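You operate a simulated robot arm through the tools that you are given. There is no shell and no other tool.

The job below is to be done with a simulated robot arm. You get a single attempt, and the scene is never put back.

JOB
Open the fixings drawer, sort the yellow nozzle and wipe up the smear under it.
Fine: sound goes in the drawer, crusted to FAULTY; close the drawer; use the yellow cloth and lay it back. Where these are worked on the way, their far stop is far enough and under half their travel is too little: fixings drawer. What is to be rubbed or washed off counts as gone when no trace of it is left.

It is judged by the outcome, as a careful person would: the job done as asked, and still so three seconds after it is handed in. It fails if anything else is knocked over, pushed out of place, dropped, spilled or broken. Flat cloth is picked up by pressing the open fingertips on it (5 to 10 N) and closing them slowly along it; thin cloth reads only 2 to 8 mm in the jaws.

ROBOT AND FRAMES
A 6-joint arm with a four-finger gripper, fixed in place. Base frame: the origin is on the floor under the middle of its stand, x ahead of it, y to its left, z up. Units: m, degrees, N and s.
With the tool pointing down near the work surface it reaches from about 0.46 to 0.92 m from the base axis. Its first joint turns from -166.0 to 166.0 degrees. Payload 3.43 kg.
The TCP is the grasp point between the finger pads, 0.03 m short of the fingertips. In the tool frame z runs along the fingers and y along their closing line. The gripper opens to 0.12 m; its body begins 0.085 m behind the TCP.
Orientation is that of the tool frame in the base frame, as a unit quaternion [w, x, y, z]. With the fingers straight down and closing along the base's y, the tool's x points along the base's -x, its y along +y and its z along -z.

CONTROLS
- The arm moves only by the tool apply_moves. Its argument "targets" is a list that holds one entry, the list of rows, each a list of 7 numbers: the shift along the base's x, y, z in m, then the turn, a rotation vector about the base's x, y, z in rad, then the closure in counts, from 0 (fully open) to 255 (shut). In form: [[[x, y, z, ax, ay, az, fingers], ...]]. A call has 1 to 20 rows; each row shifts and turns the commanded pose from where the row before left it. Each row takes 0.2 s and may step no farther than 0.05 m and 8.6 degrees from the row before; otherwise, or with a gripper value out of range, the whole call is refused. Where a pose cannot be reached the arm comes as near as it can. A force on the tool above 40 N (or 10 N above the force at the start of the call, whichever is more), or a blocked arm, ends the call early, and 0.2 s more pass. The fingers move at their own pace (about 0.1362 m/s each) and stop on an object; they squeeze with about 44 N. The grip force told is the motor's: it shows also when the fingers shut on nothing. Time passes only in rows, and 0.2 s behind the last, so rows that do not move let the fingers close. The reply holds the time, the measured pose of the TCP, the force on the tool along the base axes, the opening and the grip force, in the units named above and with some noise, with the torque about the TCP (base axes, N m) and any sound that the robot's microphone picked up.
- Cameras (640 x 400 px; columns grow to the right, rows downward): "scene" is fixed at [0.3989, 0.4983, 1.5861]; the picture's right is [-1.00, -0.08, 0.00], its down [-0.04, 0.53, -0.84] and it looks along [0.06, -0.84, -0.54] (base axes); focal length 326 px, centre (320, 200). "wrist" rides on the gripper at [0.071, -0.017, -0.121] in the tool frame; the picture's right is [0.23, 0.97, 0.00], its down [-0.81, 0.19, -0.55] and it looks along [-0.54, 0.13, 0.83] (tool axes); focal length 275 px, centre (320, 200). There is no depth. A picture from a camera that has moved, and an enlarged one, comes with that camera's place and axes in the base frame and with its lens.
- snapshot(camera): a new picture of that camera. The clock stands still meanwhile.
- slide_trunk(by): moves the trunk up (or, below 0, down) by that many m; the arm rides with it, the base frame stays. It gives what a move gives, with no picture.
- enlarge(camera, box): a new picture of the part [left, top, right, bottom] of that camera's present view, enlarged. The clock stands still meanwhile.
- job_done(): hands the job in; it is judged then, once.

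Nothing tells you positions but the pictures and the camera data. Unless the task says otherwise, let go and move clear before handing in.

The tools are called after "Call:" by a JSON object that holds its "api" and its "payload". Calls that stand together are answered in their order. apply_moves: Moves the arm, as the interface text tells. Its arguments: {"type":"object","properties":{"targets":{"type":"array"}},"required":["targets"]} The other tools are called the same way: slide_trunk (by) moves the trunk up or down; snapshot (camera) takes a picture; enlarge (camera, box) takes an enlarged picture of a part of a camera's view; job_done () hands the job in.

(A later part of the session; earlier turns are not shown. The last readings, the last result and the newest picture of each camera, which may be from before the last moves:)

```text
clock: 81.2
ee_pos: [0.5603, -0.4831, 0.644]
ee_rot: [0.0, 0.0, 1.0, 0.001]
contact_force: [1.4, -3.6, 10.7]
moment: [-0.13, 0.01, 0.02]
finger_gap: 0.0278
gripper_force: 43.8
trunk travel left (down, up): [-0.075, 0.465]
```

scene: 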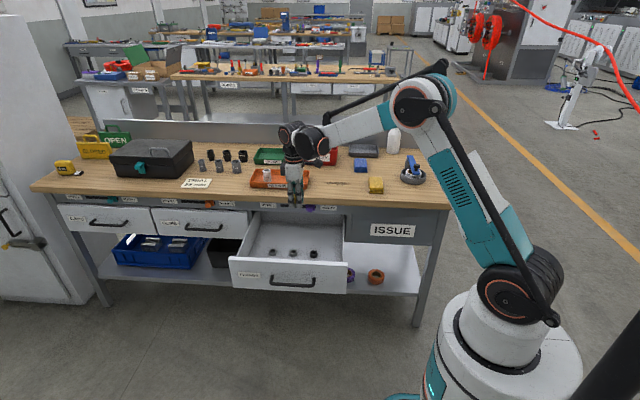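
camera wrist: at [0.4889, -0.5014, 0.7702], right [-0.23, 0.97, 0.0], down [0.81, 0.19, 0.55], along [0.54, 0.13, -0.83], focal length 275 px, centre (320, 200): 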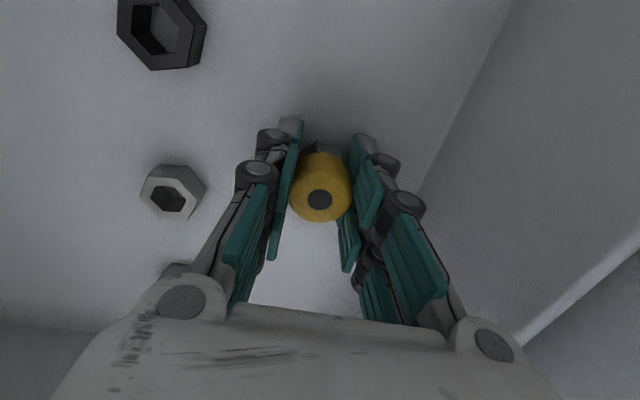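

Light contact (about 11 N): the nozzle is on the drawer floor. I'll open gently and rise straight up.

Call:
{"api": "apply_moves", "payload": {"targets": [[[0, 0, 0.0005, 0, 0, 0, 195], [0, 0, 0, 0, 0, 0, 180], [0, 0, 0, 0, 0, 0, 165], [0, 0, 0, 0, 0, 0, 150], [0, 0, 0, 0, 0, 0, 150]]]}}

Call:
{"api": "snapshot", "payload": {"camera": "wrist"}}

```text
clock: 82.4
ee_pos: [0.5601, -0.4851, 0.6427]
ee_rot: [-0.002, 0.0, 1.0, 0.001]
contact_force: [0.5, -0.3, 0.2]
moment: [-0.02, -0.02, 0.0]
finger_gap: 0.0493
gripper_force: 0.1
trunk travel left (down, up): [-0.075, 0.465]
```

```text
taken
camera wrist: at [0.4895, -0.5008, 0.7648], right [-0.23, 0.97, 0.0], down [0.81, 0.19, 0.55], along [0.54, 0.13, -0.83], focal length 275 px, centre (320, 200)
```

wrist: 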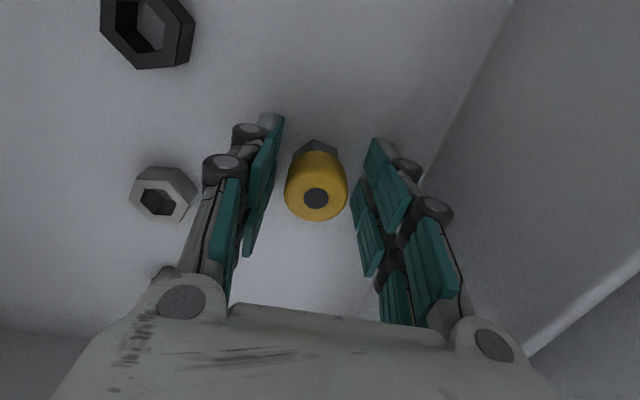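

The nozzle stands free in the drawer. Rising straight up.

Call:
{"api": "apply_moves", "payload": {"targets": [[[0, 0, 0.01, 0, 0, 0, 150], [0, 0, 0.02, 0, 0, 0, 150], [0, 0, 0.03, 0, 0, 0, 150], [0, 0, 0.04, 0, 0, 0, 150], [0, 0, 0.045, 0, 0, 0, 100], [0, 0, 0.045, 0, 0, 0, 50], [0, 0, 0.045, 0, 0, 0, 0], [0, 0, 0.045, 0, 0, 0, 0], [0, 0, 0.0, 0, 0, 0, 0]]]}}

Call:
{"api": "snapshot", "payload": {"camera": "wrist"}}

Call:
{"api": "enlarge", "payload": {"camera": "scene", "box": [220, 190, 360, 290]}}

```text
clock: 84.4
ee_pos: [0.5603, -0.4858, 0.9254]
ee_rot: [0.0, 0.001, 1.0, 0.001]
contact_force: [-0.6, 0.1, 0.1]
moment: [-0.04, 0.0, 0.01]
finger_gap: 0.1201
gripper_force: 0.0
trunk travel left (down, up): [-0.075, 0.465]
```

```text
taken
camera wrist: at [0.4888, -0.5031, 1.0461], right [-0.23, 0.97, 0.0], down [0.81, 0.19, 0.55], along [0.54, 0.13, -0.83], focal length 275 px, centre (320, 200)
```

wrist: 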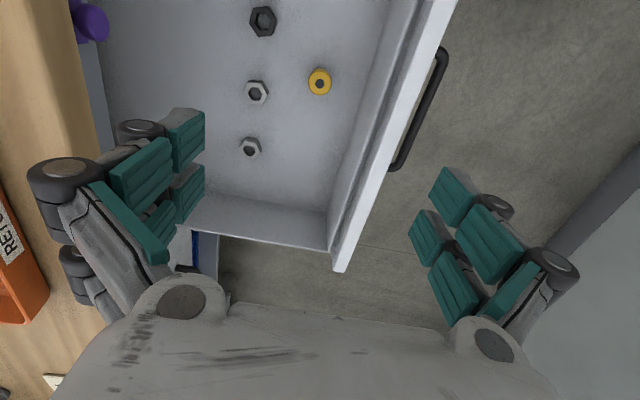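

```text
4.00 times, centred on (290, 240) of scene
camera zoom: at [0.3989, 0.4983, 1.5861], right [-1.0, -0.08, 0.0], down [-0.04, 0.53, -0.84], along [0.06, -0.84, -0.54], focal length 1304 px, centre (440, 40)
```

zoom: 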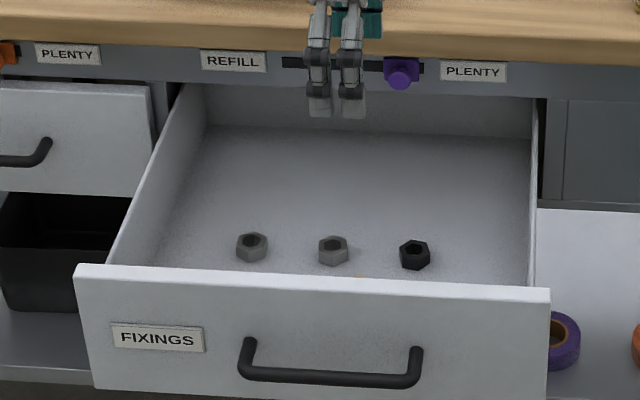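

The nozzle stands upright in the drawer beside the nuts. Next I'll close the drawer by pushing its front with closed fingers; first I move out in front and lower the trunk.

Call:
{"api": "apply_moves", "payload": {"targets": [[[0.002, 0.03, 0.005, 0, 0, 0, 60], [0.002, 0.04, 0.005, 0, 0, 0, 120], [0.002, 0.04, 0.005, 0, 0, 0, 200], [0.002, 0.04, 0.005, 0, 0, 0, 255], [0.002, 0.04, 0.005, 0, 0, 0, 255], [0.002, 0.04, 0.0, 0, 0, 0, 255], [0.002, 0.01, 0, 0, 0, 0, 255], [0, 0, 0, 0, 0, 0, 255]]]}}

Call:
{"api": "slide_trunk", "payload": {"by": -0.05}}

Call:
{"api": "apply_moves", "payload": {"targets": [[[0, 0, 0, -0.127, 0, 0, 255], [0, 0, 0, -0.127, 0, 0, 255], [0, 0, 0, -0.127, 0, 0, 255], [0, 0, -0.01, -0.127, 0, 0, 255], [0, 0, -0.02, -0.127, 0, 0, 255], [0, 0, -0.02, -0.127, 0, 0, 255], [0, 0, -0.02, -0.127, 0, 0, 255], [0, 0, 0, 0, 0, 0, 255]]]}}

Call:
{"api": "snapshot", "payload": {"camera": "scene"}}

Call:
{"api": "snapshot", "payload": {"camera": "wrist"}}

```text
clock: 86.2
ee_pos: [0.5738, -0.2444, 0.9502]
ee_rot: [-0.001, 0.001, 1.0, 0.001]
contact_force: [0.1, -0.6, 0.1]
moment: [0.01, 0.0, -0.05]
finger_gap: 0.0
gripper_force: 33.5
trunk travel left (down, up): [-0.075, 0.465]
```

```text
clock: 87.1
ee_pos: [0.5748, -0.2433, 0.9007]
ee_rot: [-0.002, 0.0, 1.0, 0.0]
contact_force: [-0.5, -0.9, 0.0]
moment: [-0.02, -0.02, -0.03]
finger_gap: 0.0002
gripper_force: 33.8
trunk travel left (down, up): [-0.025, 0.515]
```

```text
clock: 88.9
ee_pos: [0.5731, -0.2439, 0.83]
ee_rot: [-0.002, 0.001, 0.903, -0.429]
contact_force: [0.6, 0.8, -0.5]
moment: [-0.05, 0.0, -0.02]
finger_gap: 0.0
gripper_force: 33.5
trunk travel left (down, up): [-0.025, 0.515]
```

```text
taken
```

scene: 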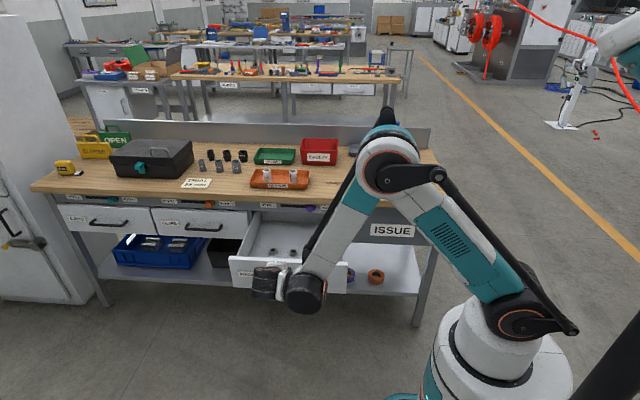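

```text
taken
camera wrist: at [0.5022, -0.1607, 0.9192], right [-0.23, 0.61, -0.76], down [0.81, 0.55, 0.2], along [0.54, -0.57, -0.62], focal length 275 px, centre (320, 200)
```

wrist: 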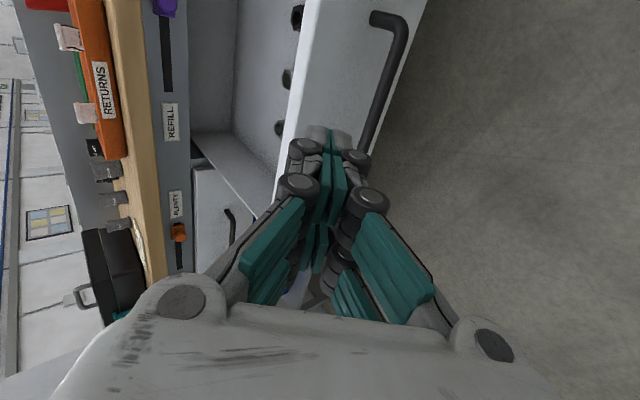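

Call:
{"api": "apply_moves", "payload": {"targets": [[[-0.002, -0.01, -0.026, 0, 0, 0, 255], [-0.002, -0.01, -0.026, 0, 0, 0, 255], [-0.002, -0.015, -0.026, 0, 0, 0, 255], [-0.002, -0.015, -0.025, 0, 0, 0, 255], [0, 0, 0, 0, 0, 0, 255]]]}}

Call:
{"api": "snapshot", "payload": {"camera": "wrist"}}

Call:
{"api": "enlarge", "payload": {"camera": "scene", "box": [220, 210, 360, 310]}}

```text
clock: 90.1
ee_pos: [0.5665, -0.296, 0.7255]
ee_rot: [-0.001, 0.001, 0.903, -0.43]
contact_force: [-0.4, 0.2, -0.2]
moment: [0.02, 0.02, -0.04]
finger_gap: 0.0
gripper_force: 33.3
trunk travel left (down, up): [-0.025, 0.515]
```

```text
taken
camera wrist: at [0.4955, -0.2123, 0.8149], right [-0.23, 0.61, -0.75], down [0.81, 0.55, 0.2], along [0.54, -0.57, -0.63], focal length 275 px, centre (320, 200)
```

wrist: 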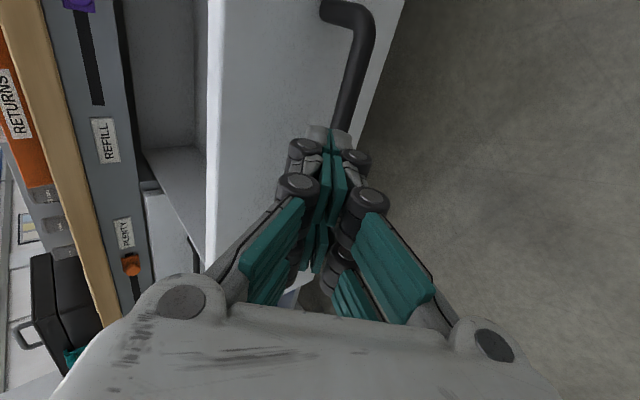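

```text
4.00 times, centred on (290, 260) of scene
camera zoom: at [0.3989, 0.4983, 1.5861], right [-1.0, -0.08, 0.0], down [-0.04, 0.53, -0.84], along [0.06, -0.84, -0.54], focal length 1304 px, centre (440, -40)
```

zoom: 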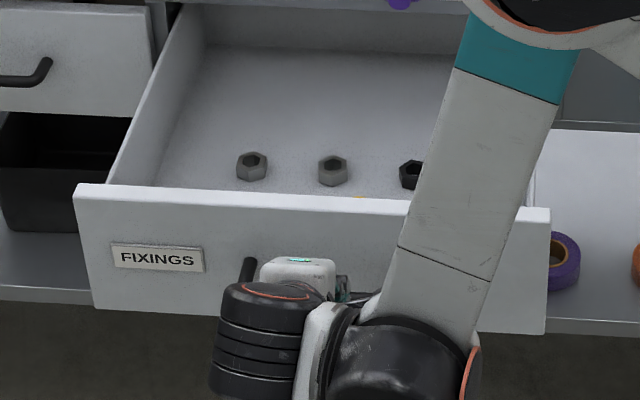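

The closed fingertips are above the bar level, in front of the face. I'll raise slightly and advance gently to contact, then push.

Call:
{"api": "apply_moves", "payload": {"targets": [[[0, -0.005, 0.01, 0, 0, 0, 255], [0, -0.012, 0, 0, 0, 0, 255], [0, -0.01, 0, 0, 0, 0, 255], [0, -0.005, 0, 0, 0, 0, 255], [0, -0.005, 0, 0, 0, 0, 255], [0, -0.005, 0, 0, 0, 0, 255], [0, -0.005, 0, 0, 0, 0, 255], [0, -0.005, 0, 0, 0, 0, 255], [0, -0.005, 0, 0, 0, 0, 255], [0, 0, 0, 0, 0, 0, 255]]]}}

Call:
{"api": "enlarge", "payload": {"camera": "scene", "box": [220, 210, 360, 310]}}

```text
clock: 92.3
ee_pos: [0.5664, -0.3528, 0.7384]
ee_rot: [-0.001, 0.0, 0.903, -0.43]
contact_force: [-0.2, -0.6, 0.5]
moment: [0.01, 0.02, 0.03]
finger_gap: 0.0
gripper_force: 33.3
trunk travel left (down, up): [-0.025, 0.515]
```

```text
4.00 times, centred on (290, 260) of scene
camera zoom: at [0.3989, 0.4983, 1.5861], right [-1.0, -0.08, 0.0], down [-0.04, 0.53, -0.84], along [0.06, -0.84, -0.54], focal length 1304 px, centre (440, -40)
```

zoom: 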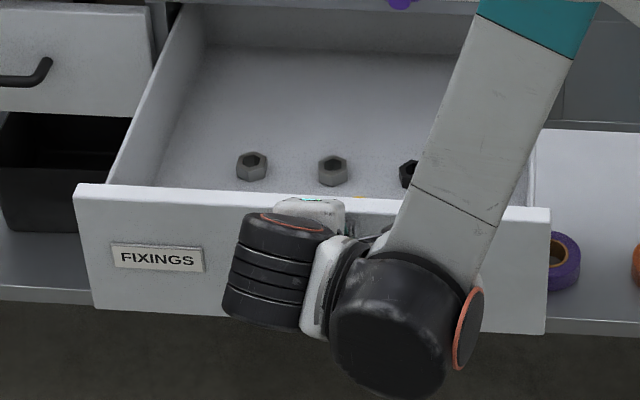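

Call:
{"api": "apply_moves", "payload": {"targets": [[[0, -0.004, 0, 0, 0, 0, 255], [0, -0.004, 0, 0, 0, 0, 255], [0, -0.004, 0, 0, 0, 0, 255], [0, -0.004, 0, 0, 0, 0, 255], [0, -0.004, 0, 0, 0, 0, 255], [0, -0.005, 0, 0, 0, 0, 255], [0, -0.006, 0, 0, 0, 0, 255], [0, -0.007, 0, 0, 0, 0, 255], [0, -0.008, 0, 0, 0, 0, 255], [0, -0.008, 0, 0, 0, 0, 255], [0, 0, 0, 0, 0, 0, 255]]]}}

Call:
{"api": "enlarge", "payload": {"camera": "scene", "box": [220, 190, 380, 300]}}

Call:
{"api": "snapshot", "payload": {"camera": "wrist"}}

```text
clock: 94.7
ee_pos: [0.5659, -0.4059, 0.7368]
ee_rot: [-0.002, 0.001, 0.903, -0.429]
contact_force: [-0.5, -0.1, -0.6]
moment: [0.01, 0.02, -0.01]
finger_gap: 0.0003
gripper_force: 33.4
trunk travel left (down, up): [-0.025, 0.515]
```

```text
3.64 times, centred on (300, 245) of scene
camera zoom: at [0.3989, 0.4983, 1.5861], right [-1.0, -0.08, 0.0], down [-0.04, 0.53, -0.84], along [0.06, -0.84, -0.54], focal length 1186 px, centre (393, 36)
```

zoom: 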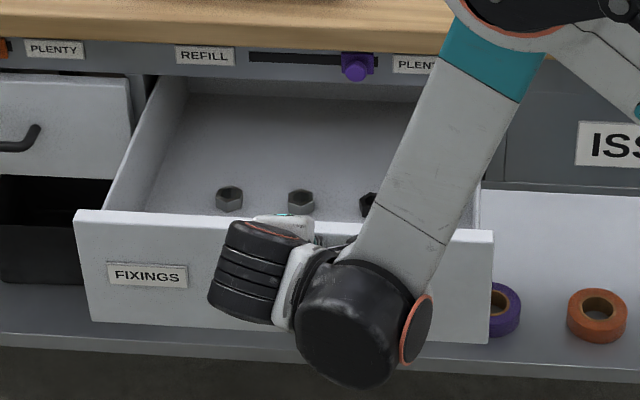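

```text
taken
camera wrist: at [0.4951, -0.3229, 0.8263], right [-0.23, 0.61, -0.75], down [0.81, 0.55, 0.2], along [0.54, -0.57, -0.63], focal length 275 px, centre (320, 200)
```

wrist: 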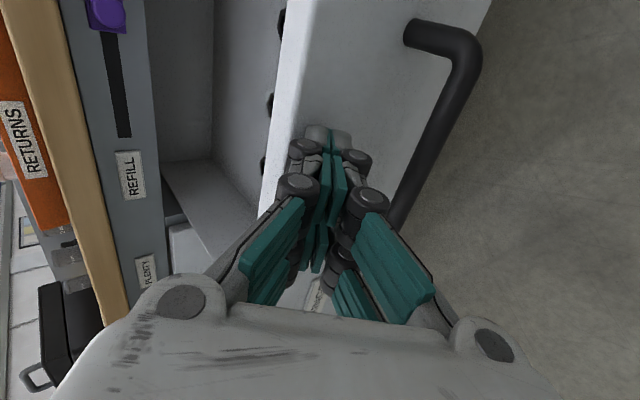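

The drawer is sliding in smoothly with little force. I'll back off a hair, shift toward +x to stay clear of the purple knob, and continue pushing steadily.

Call:
{"api": "apply_moves", "payload": {"targets": [[[0.005, 0.006, 0, 0, 0, 0, 255], [0.015, 0, -0.003, 0, 0, 0, 255], [0.015, 0, -0.003, 0, 0, 0, 255], [0, -0.005, 0, 0, 0, 0, 255], [0, -0.005, 0, 0, 0, 0, 255], [0, -0.006, 0, 0, 0, 0, 255], [0, -0.008, 0, 0, 0, 0, 255], [0, -0.01, 0, 0, 0, 0, 255], [0, -0.01, 0, 0, 0, 0, 255], [0, -0.01, 0, 0, 0, 0, 255], [0, -0.01, 0, 0, 0, 0, 255], [0, -0.01, 0, 0, 0, 0, 255], [0, -0.01, 0, 0, 0, 0, 255], [0, -0.01, 0, 0, 0, 0, 255], [0, -0.01, 0, 0, 0, 0, 255], [0, -0.008, 0, 0, 0, 0, 255], [0, -0.005, 0, 0, 0, 0, 255], [0, 0, 0, 0, 0, 0, 255]]]}}

Call:
{"api": "snapshot", "payload": {"camera": "scene"}}

Call:
{"api": "snapshot", "payload": {"camera": "wrist"}}

```text
clock: 98.5
ee_pos: [0.6032, -0.5169, 0.7318]
ee_rot: [0.0, 0.0, 0.903, -0.43]
contact_force: [-0.2, -0.2, 1.2]
moment: [-0.05, -0.02, 0.0]
finger_gap: 0.0
gripper_force: 33.6
trunk travel left (down, up): [-0.025, 0.515]
```

```text
taken
```

scene: 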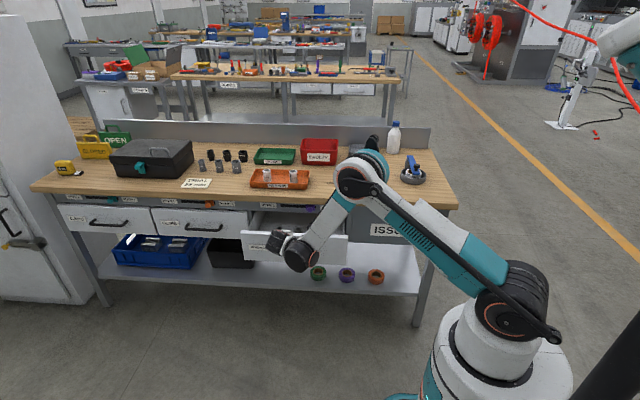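

```text
taken
camera wrist: at [0.5305, -0.4335, 0.8209], right [-0.23, 0.61, -0.75], down [0.81, 0.55, 0.2], along [0.54, -0.57, -0.63], focal length 275 px, centre (320, 200)
```

wrist: 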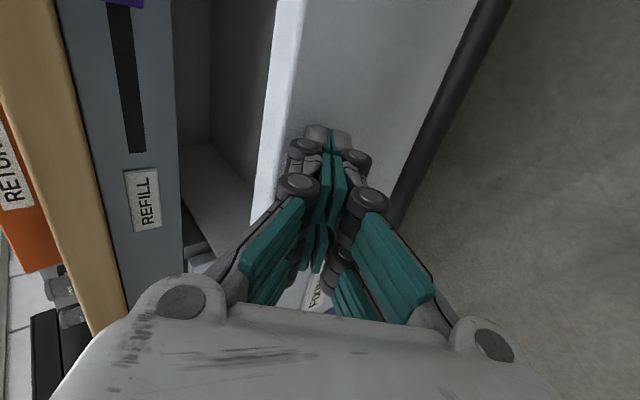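

Call:
{"api": "apply_moves", "payload": {"targets": [[[0, -0.004, 0, 0, 0, 0, 255], [0, -0.007, 0, 0, 0, 0, 255], [0, -0.01, 0, 0, 0, 0, 255], [0, -0.01, 0, 0, 0, 0, 255], [0, -0.01, 0, 0, 0, 0, 255], [0, -0.01, 0, 0, 0, 0, 255], [0, -0.01, 0, 0, 0, 0, 255], [0, -0.01, 0, 0, 0, 0, 255], [0, -0.01, 0, 0, 0, 0, 255], [0, -0.008, 0, 0, 0, 0, 255], [0, -0.005, 0, 0, 0, 0, 255], [0, 0, 0, 0, 0, 0, 255]]]}}

Call:
{"api": "enlarge", "payload": {"camera": "scene", "box": [220, 180, 380, 290]}}

Call:
{"api": "snapshot", "payload": {"camera": "wrist"}}

```text
clock: 101.1
ee_pos: [0.6016, -0.6115, 0.7304]
ee_rot: [0.0, 0.001, 0.903, -0.43]
contact_force: [-0.4, 0.0, -1.2]
moment: [0.06, -0.02, -0.02]
finger_gap: 0.0
gripper_force: 34.0
trunk travel left (down, up): [-0.025, 0.515]
```

```text
3.64 times, centred on (300, 235) of scene
camera zoom: at [0.3989, 0.4983, 1.5861], right [-1.0, -0.08, 0.0], down [-0.04, 0.53, -0.84], along [0.06, -0.84, -0.54], focal length 1186 px, centre (393, 73)
```

zoom: 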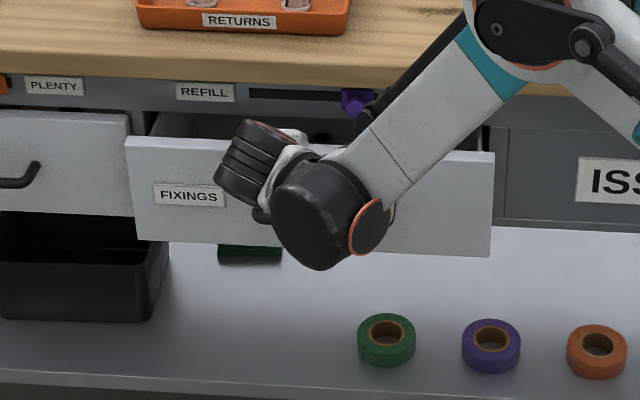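

```text
taken
camera wrist: at [0.5301, -0.5278, 0.82], right [-0.23, 0.61, -0.75], down [0.81, 0.55, 0.2], along [0.54, -0.57, -0.63], focal length 275 px, centre (320, 200)
```

wrist: 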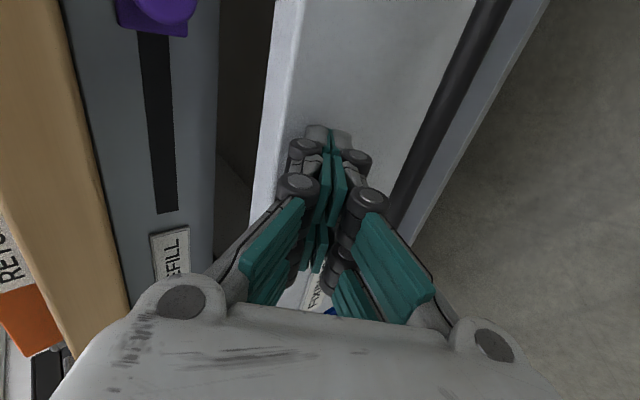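

About 4 cm remain. I'll tilt the tool a bit more for clearance under the bench edge and push it home in small steps.

Call:
{"api": "apply_moves", "payload": {"targets": [[[0, 0.006, 0, 0, 0, 0, 255], [0, 0.0017, -0.0027, -0.105, 0, 0, 255], [0, 0.0017, -0.0027, -0.105, 0, 0, 255], [0, -0.006, 0, 0, 0, 0, 255], [0, -0.005, 0, 0, 0, 0, 255], [0, -0.005, 0, 0, 0, 0, 255], [0, -0.005, 0, 0, 0, 0, 255], [0, -0.005, 0, 0, 0, 0, 255], [0, -0.005, 0, 0, 0, 0, 255], [0, 0, 0, 0, 0, 0, 255]]]}}

Call:
{"api": "enlarge", "payload": {"camera": "scene", "box": [220, 180, 380, 290]}}

Call:
{"api": "snapshot", "payload": {"camera": "wrist"}}

```text
clock: 103.3
ee_pos: [0.6009, -0.6323, 0.7267]
ee_rot: [-0.001, 0.0, 0.853, -0.522]
contact_force: [-0.2, 0.0, 0.0]
moment: [-0.01, -0.04, 0.0]
finger_gap: 0.0
gripper_force: 33.1
trunk travel left (down, up): [-0.025, 0.515]
```

```text
3.64 times, centred on (300, 235) of scene
camera zoom: at [0.3989, 0.4983, 1.5861], right [-1.0, -0.08, 0.0], down [-0.04, 0.53, -0.84], along [0.06, -0.84, -0.54], focal length 1186 px, centre (393, 73)
```

zoom: 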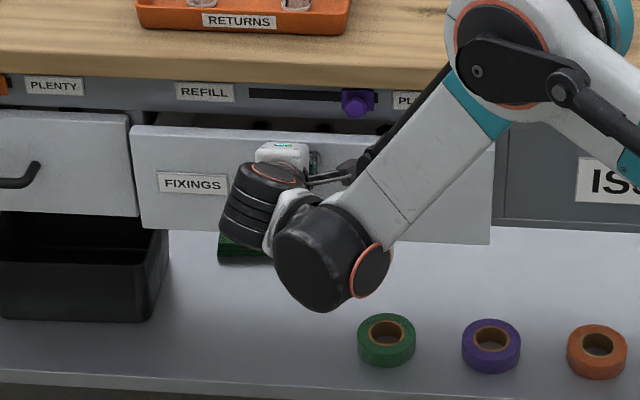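

```text
taken
camera wrist: at [0.5298, -0.5331, 0.7957], right [-0.23, 0.44, -0.87], down [0.81, 0.58, 0.08], along [0.54, -0.68, -0.49], focal length 275 px, centre (320, 200)
```

wrist: 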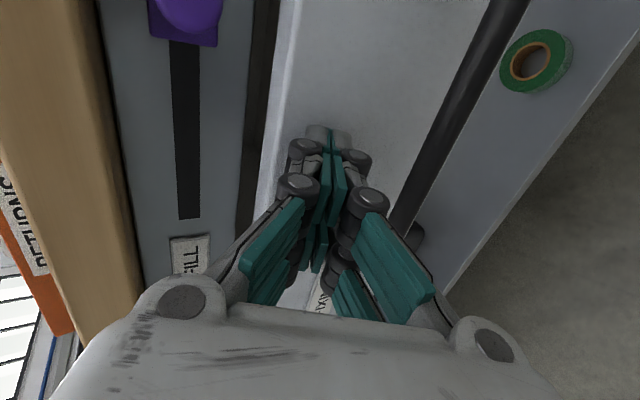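

Call:
{"api": "apply_moves", "payload": {"targets": [[[0, -0.004, 0, 0, 0, 0, 255], [0, -0.004, 0, 0, 0, 0, 255], [0, -0.004, 0, 0, 0, 0, 255], [0, -0.003, 0, 0, 0, 0, 255], [0, -0.003, 0, 0, 0, 0, 255], [0, 0, 0, 0, 0, 0, 255]]]}}

Call:
{"api": "enlarge", "payload": {"camera": "scene", "box": [220, 180, 380, 290]}}

```text
clock: 104.7
ee_pos: [0.6011, -0.6513, 0.7248]
ee_rot: [0.0, 0.0, 0.853, -0.522]
contact_force: [0.4, -0.1, 0.6]
moment: [0.02, -0.01, 0.02]
finger_gap: 0.0002
gripper_force: 33.6
trunk travel left (down, up): [-0.025, 0.515]
```

```text
3.64 times, centred on (300, 235) of scene
camera zoom: at [0.3989, 0.4983, 1.5861], right [-1.0, -0.08, 0.0], down [-0.04, 0.53, -0.84], along [0.06, -0.84, -0.54], focal length 1186 px, centre (393, 73)
```

zoom: 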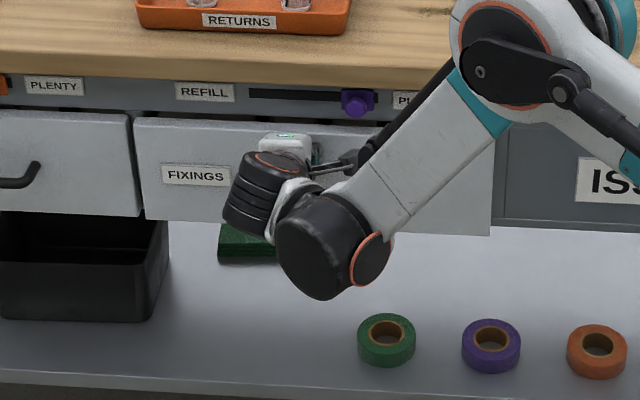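

Call:
{"api": "apply_moves", "payload": {"targets": [[[0, -0.003, 0, 0, 0, 0, 255], [0, -0.003, 0, 0, 0, 0, 255], [0, -0.003, 0, 0, 0, 0, 255], [0, -0.002, 0, 0, 0, 0, 255], [0, -0.002, 0, 0, 0, 0, 255], [0, -0.002, 0, 0, 0, 0, 255], [0, 0, 0, 0, 0, 0, 255]]]}}

Call:
{"api": "snapshot", "payload": {"camera": "wrist"}}

```text
clock: 105.5
ee_pos: [0.5996, -0.6552, 0.7261]
ee_rot: [0.0, 0.001, 0.854, -0.52]
contact_force: [-5.4, 17.9, 5.8]
moment: [-0.1, 0.04, -0.09]
finger_gap: 0.0
gripper_force: 33.3
trunk travel left (down, up): [-0.025, 0.515]
stopped in row 4: the force on the tool passed its limit at 45 N (the readings are from after the stop); the commanded pose is now the measured one
```

```text
taken
camera wrist: at [0.5296, -0.555, 0.7959], right [-0.23, 0.45, -0.86], down [0.81, 0.58, 0.08], along [0.54, -0.68, -0.49], focal length 275 px, centre (320, 200)
```

wrist: 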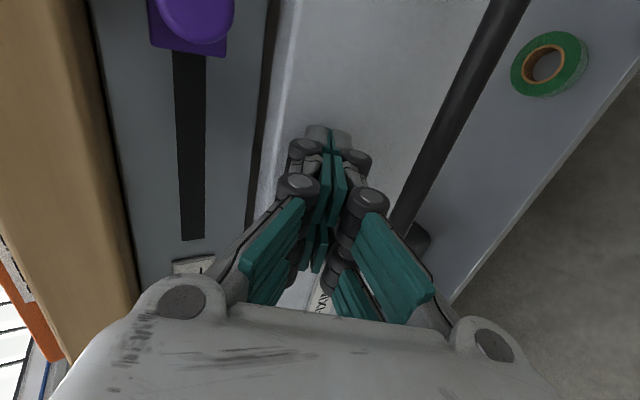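

Firm stop: the drawer is shut. I'll back away and compare with the original view.

Call:
{"api": "apply_moves", "payload": {"targets": [[[0, 0.01, 0, 0, 0, 0, 255], [0, 0.03, 0.005, 0, 0, 0, 255], [0, 0.04, 0.01, 0, 0, 0, 200], [0, 0.04, 0.01, 0.05, 0, 0, 120], [0, 0.04, 0.01, 0.1, 0, 0, 60], [0, 0.04, 0.01, 0.1, 0, 0, 0], [0, 0.03, 0.01, 0.1, 0, 0, 0], [0, 0, 0, 0, 0, 0, 0]]]}}

Call:
{"api": "slide_trunk", "payload": {"by": 0.15}}

Call:
{"api": "apply_moves", "payload": {"targets": [[[0, 0, 0.03, 0.12, 0, 0, 0], [0, 0, 0.03, 0.12, 0, 0, 0], [0, 0, 0.03, 0.12, 0, 0, 0], [0, 0, 0.03, 0.12, 0, 0, 0], [0, 0, 0.03, 0.12, 0, 0, 0], [0, 0, 0.03, 0.12, 0, 0, 0], [0, 0, 0, 0.01, 0, 0, 0], [0, 0, 0, 0, 0, 0, 0]]]}}

Call:
{"api": "snapshot", "payload": {"camera": "scene"}}

Call:
{"api": "enlarge", "payload": {"camera": "scene", "box": [230, 180, 440, 311]}}

```text
clock: 107.3
ee_pos: [0.6007, -0.4268, 0.7796]
ee_rot: [-0.002, 0.001, 0.932, -0.362]
contact_force: [0.0, -0.1, 0.7]
moment: [0.01, 0.01, 0.02]
finger_gap: 0.1199
gripper_force: 0.1
trunk travel left (down, up): [-0.025, 0.515]
```

```text
clock: 109.1
ee_pos: [0.6018, -0.4281, 0.929]
ee_rot: [-0.002, 0.0, 0.932, -0.363]
contact_force: [-0.2, -1.0, -0.7]
moment: [0.0, -0.04, -0.01]
finger_gap: 0.12
gripper_force: 0.1
trunk travel left (down, up): [-0.175, 0.365]
```

```text
clock: 110.9
ee_pos: [0.6033, -0.4287, 1.1093]
ee_rot: [0.0, 0.0, 1.0, -0.007]
contact_force: [0.2, 0.2, 0.1]
moment: [0.05, 0.01, -0.02]
finger_gap: 0.12
gripper_force: 0.1
trunk travel left (down, up): [-0.175, 0.365]
```

```text
taken
```

scene: 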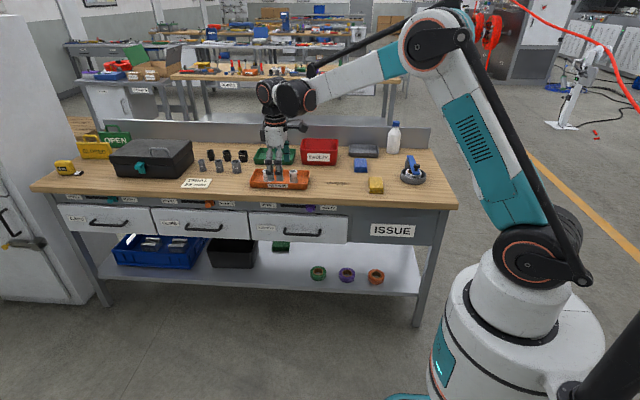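

```text
3.05 times, centred on (335, 246) of scene
camera zoom: at [0.3989, 0.4983, 1.5861], right [-1.0, -0.08, 0.0], down [-0.04, 0.53, -0.84], along [0.06, -0.84, -0.54], focal length 994 px, centre (274, 61)
```

zoom: 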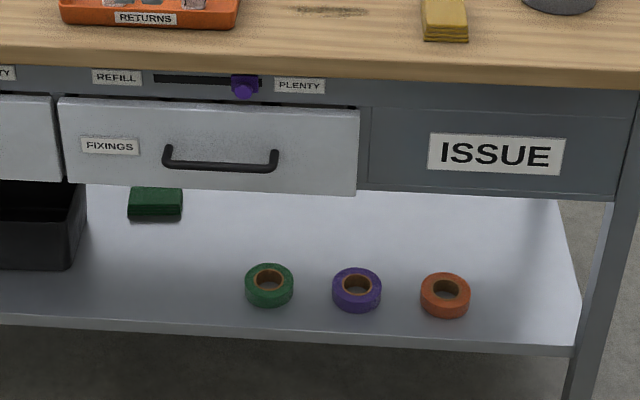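

The drawer looks exactly as at the start: fully shut. Now for the yellow cloth at about (0.25, -0.78): I'll go above it with the tool turned so the fingers close along x.

Call:
{"api": "apply_moves", "payload": {"targets": [[[-0.0293, -0.0294, -0.006, 0, 0, 0.131, 0], [-0.0293, -0.0294, -0.006, 0, 0, 0.131, 0], [-0.0293, -0.0294, -0.006, 0, 0, 0.131, 0], [-0.0293, -0.0294, -0.006, 0, 0, 0.131, 0], [-0.0293, -0.0294, -0.006, 0, 0, 0.131, 0], [-0.0293, -0.0294, -0.006, 0, 0, 0.131, 0], [-0.0293, -0.0294, -0.006, 0, 0, 0.131, 0], [-0.0293, -0.0294, -0.006, 0, 0, 0.131, 0], [-0.0293, -0.0294, -0.006, 0, 0, 0.131, 0], [-0.0293, -0.0294, -0.006, 0, 0, 0.131, 0], [-0.0293, -0.0294, -0.006, 0, 0, 0.131, 0], [-0.0293, -0.0294, -0.006, 0, 0, 0.131, 0], [0, 0, 0, 0, 0, 0, 0]]]}}

Call:
{"api": "snapshot", "payload": {"camera": "wrist"}}

Call:
{"api": "snapshot", "payload": {"camera": "scene"}}

```text
clock: 113.7
ee_pos: [0.2516, -0.784, 1.0366]
ee_rot: [-0.004, 0.708, -0.706, 0.005]
contact_force: [-0.3, 0.3, 0.2]
moment: [0.04, -0.02, 0.02]
finger_gap: 0.1199
gripper_force: 0.1
trunk travel left (down, up): [-0.175, 0.365]
```

```text
taken
camera wrist: at [0.2662, -0.8539, 1.1582], right [-0.97, -0.23, -0.01], down [-0.2, 0.81, 0.55], along [-0.12, 0.54, -0.84], focal length 275 px, centre (320, 200)
```

wrist: 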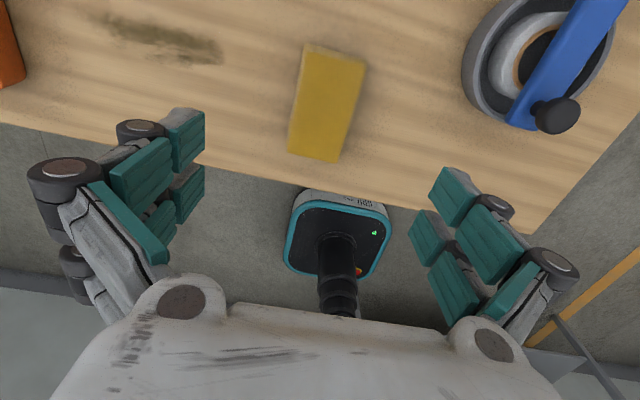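

```text
taken
```

scene: 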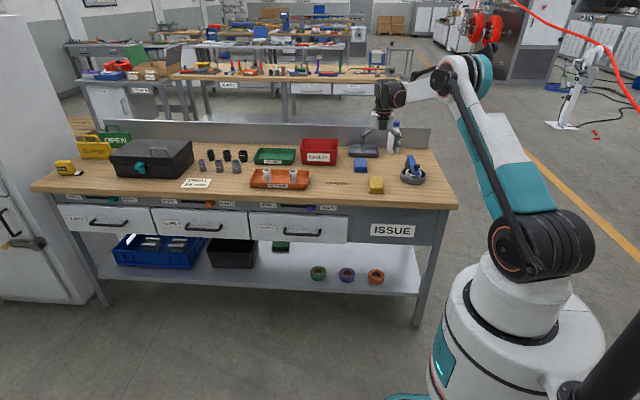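

Call:
{"api": "enlarge", "payload": {"camera": "wrist", "box": [270, 30, 390, 170]}}

Call:
{"api": "enlarge", "payload": {"camera": "wrist", "box": [60, 0, 260, 90]}}

```text
2.86 times, centred on (330, 100) of wrist
camera zoom: at [0.2662, -0.8539, 1.1582], right [-0.97, -0.23, -0.01], down [-0.2, 0.81, 0.55], along [-0.12, 0.54, -0.84], focal length 786 px, centre (291, 486)
```

zoom: 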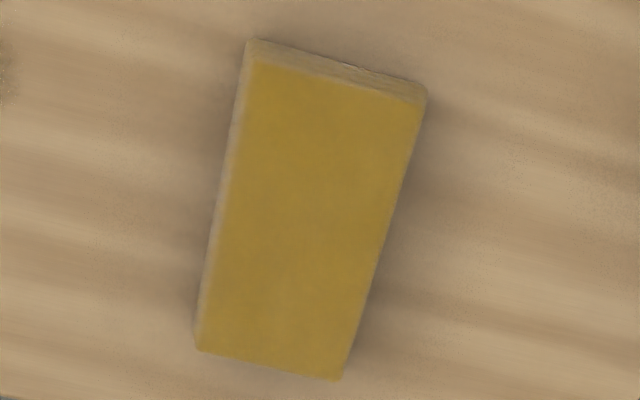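

```text
3.20 times, centred on (160, 45) of wrist
camera zoom: at [0.2662, -0.8539, 1.1582], right [-0.97, -0.23, -0.01], down [-0.2, 0.81, 0.55], along [-0.12, 0.54, -0.84], focal length 881 px, centre (832, 696)
```

zoom: 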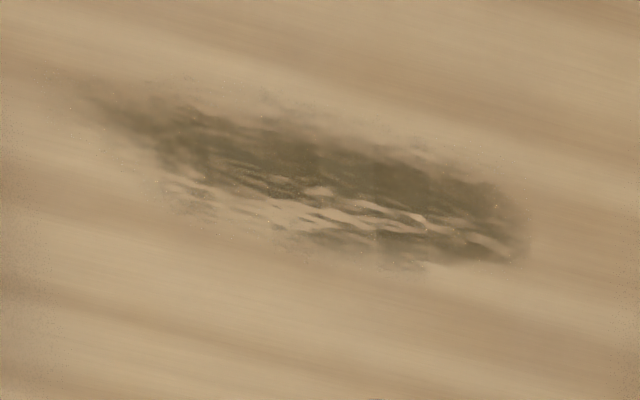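

The cloth's top spans x 0.219–0.274, y -0.827 to -0.725, about 24 mm thick; the smear spans x 0.35–0.485, y -0.822 to -0.778. I'll lower the trunk for reach and then descend astride the cloth.

Call:
{"api": "apply_moves", "payload": {"targets": [[[-0.002, 0.004, 0.03, 0, 0, 0, 0], [-0.002, 0.004, 0.03, 0, 0, 0, 0], [-0.001, 0.004, 0.03, 0, 0, 0, 0], [0, 0, 0, 0, 0, 0, 0]]]}}

Call:
{"api": "slide_trunk", "payload": {"by": -0.15}}

Call:
{"api": "snapshot", "payload": {"camera": "wrist"}}

```text
clock: 114.7
ee_pos: [0.2449, -0.7682, 1.1288]
ee_rot: [-0.004, 0.708, -0.706, 0.006]
contact_force: [-0.3, 0.2, -0.5]
moment: [-0.03, -0.01, 0.04]
finger_gap: 0.1201
gripper_force: 0.2
trunk travel left (down, up): [-0.175, 0.365]
```

```text
clock: 116.4
ee_pos: [0.243, -0.768, 0.9785]
ee_rot: [-0.004, 0.707, -0.707, 0.005]
contact_force: [0.9, 0.2, 1.1]
moment: [-0.01, -0.03, 0.0]
finger_gap: 0.1198
gripper_force: 0.0
trunk travel left (down, up): [-0.025, 0.515]
```

```text
taken
camera wrist: at [0.2593, -0.8395, 1.0994], right [-0.97, -0.23, -0.01], down [-0.2, 0.81, 0.55], along [-0.12, 0.54, -0.84], focal length 275 px, centre (320, 200)
```

wrist: 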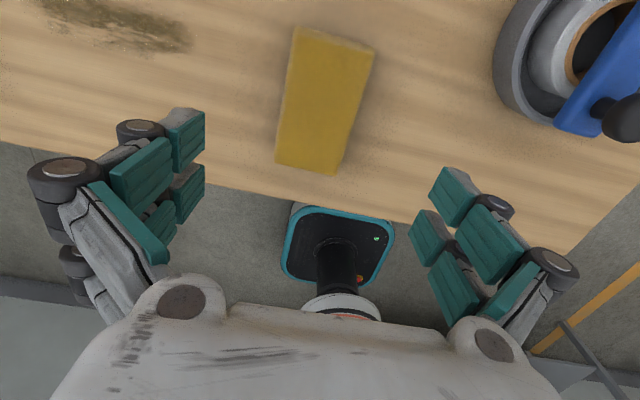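

Call:
{"api": "apply_moves", "payload": {"targets": [[[0.003, 0, -0.02, 0, 0.0127, 0, 60], [0, 0, -0.02, 0, 0, 0, 60], [0, 0, -0.02, 0, 0, 0, 60], [0, 0, -0.015, 0, 0, 0, 60], [0, 0, -0.01, 0, 0, 0, 60], [0, 0, -0.006, 0, 0, 0, 60], [0, 0, 0, 0, 0, 0, 60]]]}}

Call:
{"api": "snapshot", "payload": {"camera": "wrist"}}

Call:
{"api": "enlarge", "payload": {"camera": "scene", "box": [340, 150, 420, 205]}}

```text
clock: 118.0
ee_pos: [0.247, -0.7692, 0.8877]
ee_rot: [0.0, -0.707, 0.707, -0.002]
contact_force: [-0.2, 0.5, -0.6]
moment: [0.01, -0.03, 0.0]
finger_gap: 0.0917
gripper_force: 0.1
trunk travel left (down, up): [-0.025, 0.515]
```

```text
taken
camera wrist: at [0.2639, -0.84, 1.0082], right [-0.97, -0.23, 0.0], down [-0.19, 0.81, 0.55], along [-0.13, 0.54, -0.83], focal length 275 px, centre (320, 200)
```

wrist: 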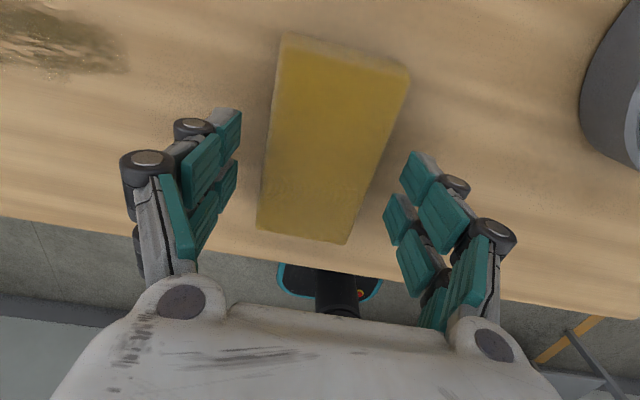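

```text
7.27 times, centred on (380, 178) of scene
camera zoom: at [0.3989, 0.4983, 1.5861], right [-1.0, -0.08, 0.0], down [-0.04, 0.53, -0.84], along [0.06, -0.84, -0.54], focal length 2371 px, centre (-116, 364)
```

zoom: 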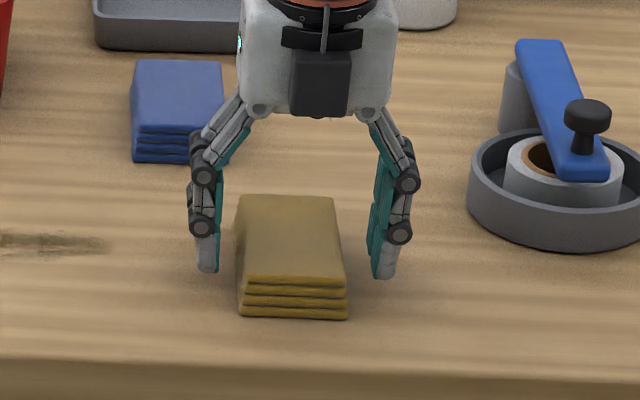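

The fingers straddle the cloth well. I'll go 4 mm lower and close slowly on its sides.

Call:
{"api": "apply_moves", "payload": {"targets": [[[0, 0, -0.004, 0, 0, 0, 60], [0, 0, 0, 0, 0, 0, 90], [0, 0, 0, 0, 0, 0, 110], [0, 0, 0, 0, 0, 0, 125], [0, 0, 0, 0, 0, 0, 140], [0, 0, 0, 0, 0, 0, 140]]]}}

Call:
{"api": "snapshot", "payload": {"camera": "wrist"}}

Call:
{"api": "enlarge", "payload": {"camera": "scene", "box": [340, 150, 420, 205]}}

```text
clock: 119.4
ee_pos: [0.2476, -0.7702, 0.8837]
ee_rot: [0.0, 0.708, -0.706, 0.002]
contact_force: [0.3, 0.6, 0.7]
moment: [-0.02, -0.04, 0.0]
finger_gap: 0.064
gripper_force: 43.5
trunk travel left (down, up): [-0.025, 0.515]
```

```text
taken
camera wrist: at [0.2639, -0.8401, 1.0045], right [-0.97, -0.23, 0.0], down [-0.19, 0.81, 0.55], along [-0.13, 0.54, -0.83], focal length 275 px, centre (320, 200)
```

wrist: 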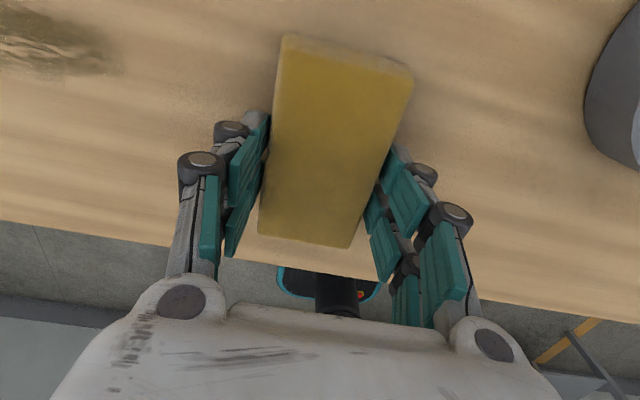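

```text
7.27 times, centred on (380, 178) of scene
camera zoom: at [0.3989, 0.4983, 1.5861], right [-1.0, -0.08, 0.0], down [-0.04, 0.53, -0.84], along [0.06, -0.84, -0.54], focal length 2371 px, centre (-116, 364)
```

zoom: 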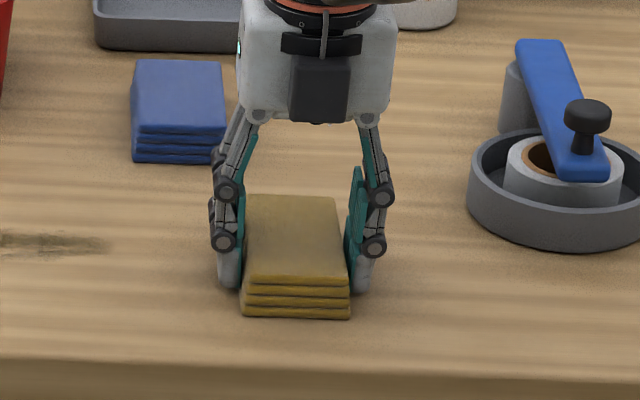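

The cloth is a firm stack, held at 64 mm. I'll note this pose for laying it back (TCP 0.2476, -0.770, 0.884) and lift gently.

Call:
{"api": "apply_moves", "payload": {"targets": [[[0, 0, 0, 0, 0, 0, 180], [0, 0, 0.004, 0, 0, 0, 180], [0, 0, 0.008, 0, 0, 0, 180], [0, 0, 0.012, 0, 0, 0, 180], [0, 0, 0.015, 0, 0, 0, 180], [0, 0, 0, 0, 0, 0, 180]]]}}

Call:
{"api": "enlarge", "payload": {"camera": "scene", "box": [340, 140, 420, 195]}}

Call:
{"api": "snapshot", "payload": {"camera": "wrist"}}

```text
clock: 120.8
ee_pos: [0.2462, -0.7678, 0.9238]
ee_rot: [0.0, 0.707, -0.707, 0.001]
contact_force: [-0.5, 0.4, -0.8]
moment: [-0.03, 0.02, -0.04]
finger_gap: 0.0638
gripper_force: 44.2
trunk travel left (down, up): [-0.025, 0.515]
```

```text
7.27 times, centred on (380, 168) of scene
camera zoom: at [0.3989, 0.4983, 1.5861], right [-1.0, -0.08, 0.0], down [-0.04, 0.53, -0.84], along [0.06, -0.84, -0.54], focal length 2371 px, centre (-116, 436)
```

zoom: 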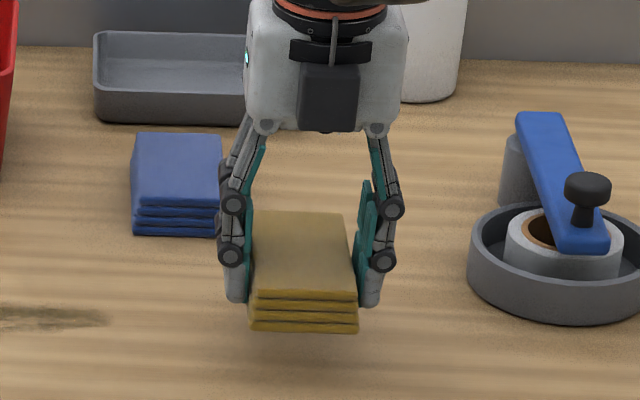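

```text
taken
camera wrist: at [0.2629, -0.8394, 1.0445], right [-0.97, -0.23, 0.0], down [-0.19, 0.81, 0.55], along [-0.13, 0.54, -0.83], focal length 275 px, centre (320, 200)
```

wrist: 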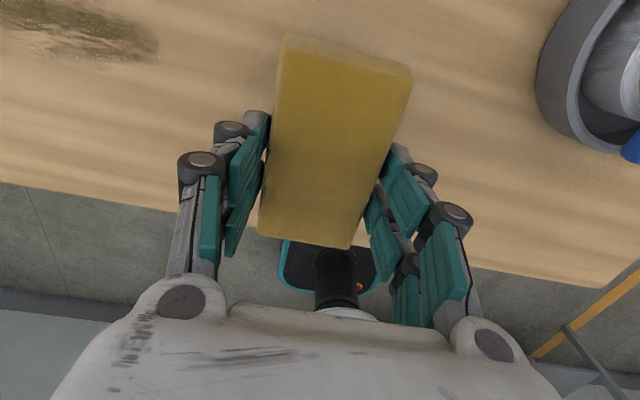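

The cloth came up level. I'll carry it to the near end of the smear and lower it to light contact.

Call:
{"api": "apply_moves", "payload": {"targets": [[[0.03, -0.003, 0, 0, 0, 0, 180], [0.03, -0.003, 0, 0, 0, 0, 180], [0.03, -0.003, 0, 0, 0, 0, 180], [0, 0, -0.02, 0, 0, 0, 180], [0, 0, -0.012, 0, 0, 0, 180], [0, 0, -0.004, 0, 0, 0, 180], [0, 0, -0.003, 0, 0, 0, 180], [0, 0, 0, 0, 0, 0, 180]]]}}

```text
clock: 122.6
ee_pos: [0.3369, -0.7787, 0.8838]
ee_rot: [0.001, 0.708, -0.707, 0.002]
contact_force: [1.0, -1.1, 4.2]
moment: [0.0, -0.02, -0.05]
finger_gap: 0.064
gripper_force: 43.7
trunk travel left (down, up): [-0.025, 0.515]
```

Light contact (4 N). I'll press very slightly more and sweep along +x over the smear.

Call:
{"api": "apply_moves", "payload": {"targets": [[[0.005, 0, -0.0008, 0, 0, 0, 180], [0.0125, 0, 0, 0, 0, 0, 180], [0.0125, 0, 0, 0, 0, 0, 180], [0.0125, 0, 0, 0, 0, 0, 180], [0.0125, 0, 0, 0, 0, 0, 180], [0.0125, 0, 0, 0, 0, 0, 180], [0.0125, 0, 0, 0, 0, 0, 180], [0.0125, 0, 0, 0, 0, 0, 180], [0.0125, 0, 0, 0, 0, 0, 180], [0.0125, 0, 0, 0, 0, 0, 180], [0, 0, 0, 0, 0, 0, 180]]]}}

Call:
{"api": "snapshot", "payload": {"camera": "wrist"}}

Call:
{"api": "enlarge", "payload": {"camera": "scene", "box": [290, 140, 390, 205]}}

```text
clock: 125.0
ee_pos: [0.4542, -0.7775, 0.8831]
ee_rot: [-0.001, -0.707, 0.707, -0.001]
contact_force: [-5.6, -0.3, 12.1]
moment: [0.03, 0.22, -0.03]
finger_gap: 0.0638
gripper_force: 44.6
trunk travel left (down, up): [-0.025, 0.515]
```

```text
taken
camera wrist: at [0.4712, -0.8485, 1.0044], right [-0.97, -0.23, 0.0], down [-0.19, 0.81, 0.55], along [-0.13, 0.54, -0.84], focal length 275 px, centre (320, 200)
```

wrist: 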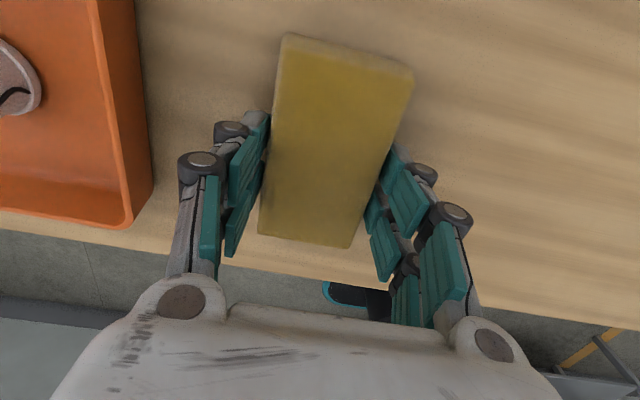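

```text
6.15 times, centred on (340, 172) of scene
camera zoom: at [0.3989, 0.4983, 1.5861], right [-1.0, -0.08, 0.0], down [-0.04, 0.53, -0.84], along [0.06, -0.84, -0.54], focal length 2007 px, centre (197, 369)
```

zoom: 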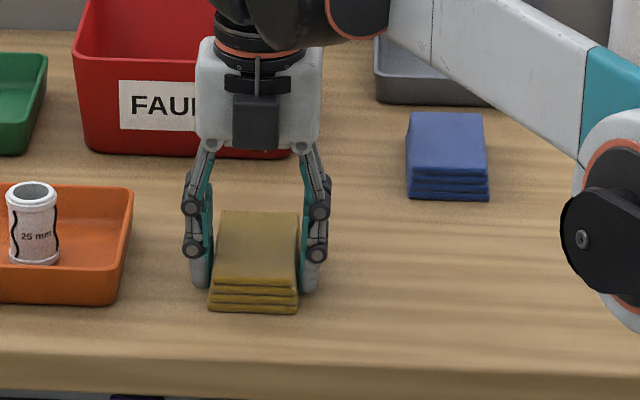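

The first pass wiped cleanly. I'll extend a few mm farther and make return passes for thoroughness.

Call:
{"api": "apply_moves", "payload": {"targets": [[[0.006, 0, 0, 0, 0, 0, 180], [0, -0.004, 0, 0, 0, 0, 180], [-0.0135, 0, 0, 0, 0, 0, 180], [-0.0135, 0, 0, 0, 0, 0, 180], [-0.0135, 0, 0, 0, 0, 0, 180], [-0.0135, 0, 0, 0, 0, 0, 180], [-0.0135, 0, 0, 0, 0, 0, 180], [-0.0135, 0, 0, 0, 0, 0, 180], [-0.0135, 0, 0, 0, 0, 0, 180], [-0.0135, 0, 0, 0, 0, 0, 180], [-0.0135, 0, 0, 0, 0, 0, 180], [0, 0.008, 0, 0, 0, 0, 180], [0, 0, 0, 0, 0, 0, 180]]]}}

Call:
{"api": "snapshot", "payload": {"camera": "wrist"}}

Call:
{"api": "enlarge", "payload": {"camera": "scene", "box": [290, 140, 390, 205]}}

```text
clock: 127.8
ee_pos: [0.3367, -0.7739, 0.884]
ee_rot: [-0.001, -0.707, 0.708, -0.002]
contact_force: [-5.3, -2.6, 11.8]
moment: [-0.26, 0.14, -0.08]
finger_gap: 0.0636
gripper_force: 44.0
trunk travel left (down, up): [-0.025, 0.515]
```

```text
taken
camera wrist: at [0.3543, -0.8438, 1.0042], right [-0.97, -0.23, 0.0], down [-0.19, 0.81, 0.55], along [-0.13, 0.54, -0.83], focal length 275 px, centre (320, 200)
```

wrist: 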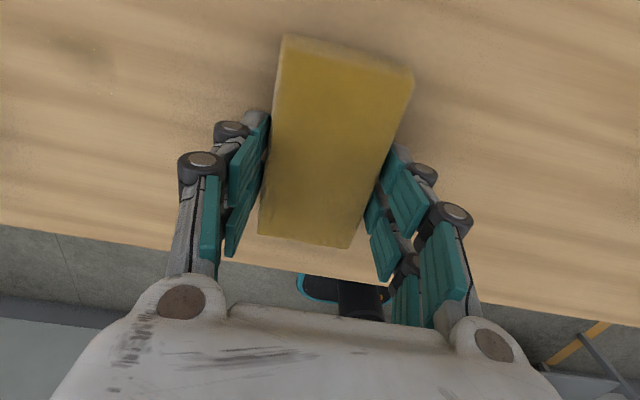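

```text
6.15 times, centred on (340, 172) of scene
camera zoom: at [0.3989, 0.4983, 1.5861], right [-1.0, -0.08, 0.0], down [-0.04, 0.53, -0.84], along [0.06, -0.84, -0.54], focal length 2007 px, centre (197, 369)
```

zoom: 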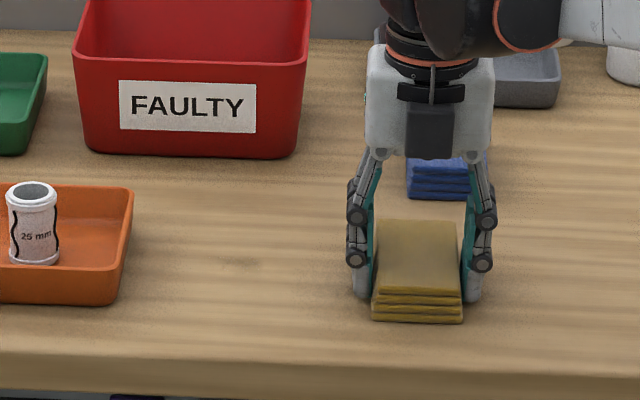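

A faint trace remains near x 0.46. I'll zoom in on it.

Call:
{"api": "enlarge", "payload": {"camera": "wrist", "box": [0, 0, 260, 150]}}

Call:
{"api": "enlarge", "payload": {"camera": "scene", "box": [310, 170, 350, 195]}}

```text
2.46 times, centred on (130, 75) of wrist
camera zoom: at [0.3543, -0.8438, 1.0042], right [-0.97, -0.23, 0.0], down [-0.19, 0.81, 0.55], along [-0.13, 0.54, -0.83], focal length 678 px, centre (788, 508)
```

zoom: 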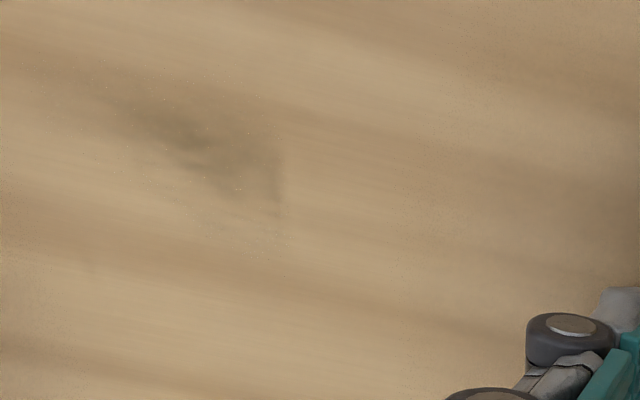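

```text
16.00 times, centred on (330, 182) of scene
camera zoom: at [0.3989, 0.4983, 1.5861], right [-1.0, -0.08, 0.0], down [-0.04, 0.53, -0.84], along [0.06, -0.84, -0.54], focal length 5217 px, centre (160, 480)
```

zoom: 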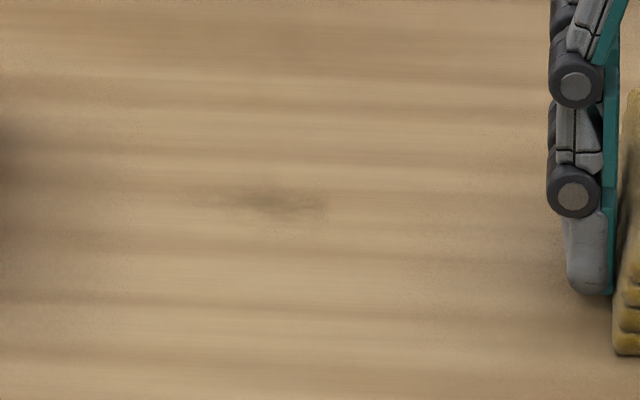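

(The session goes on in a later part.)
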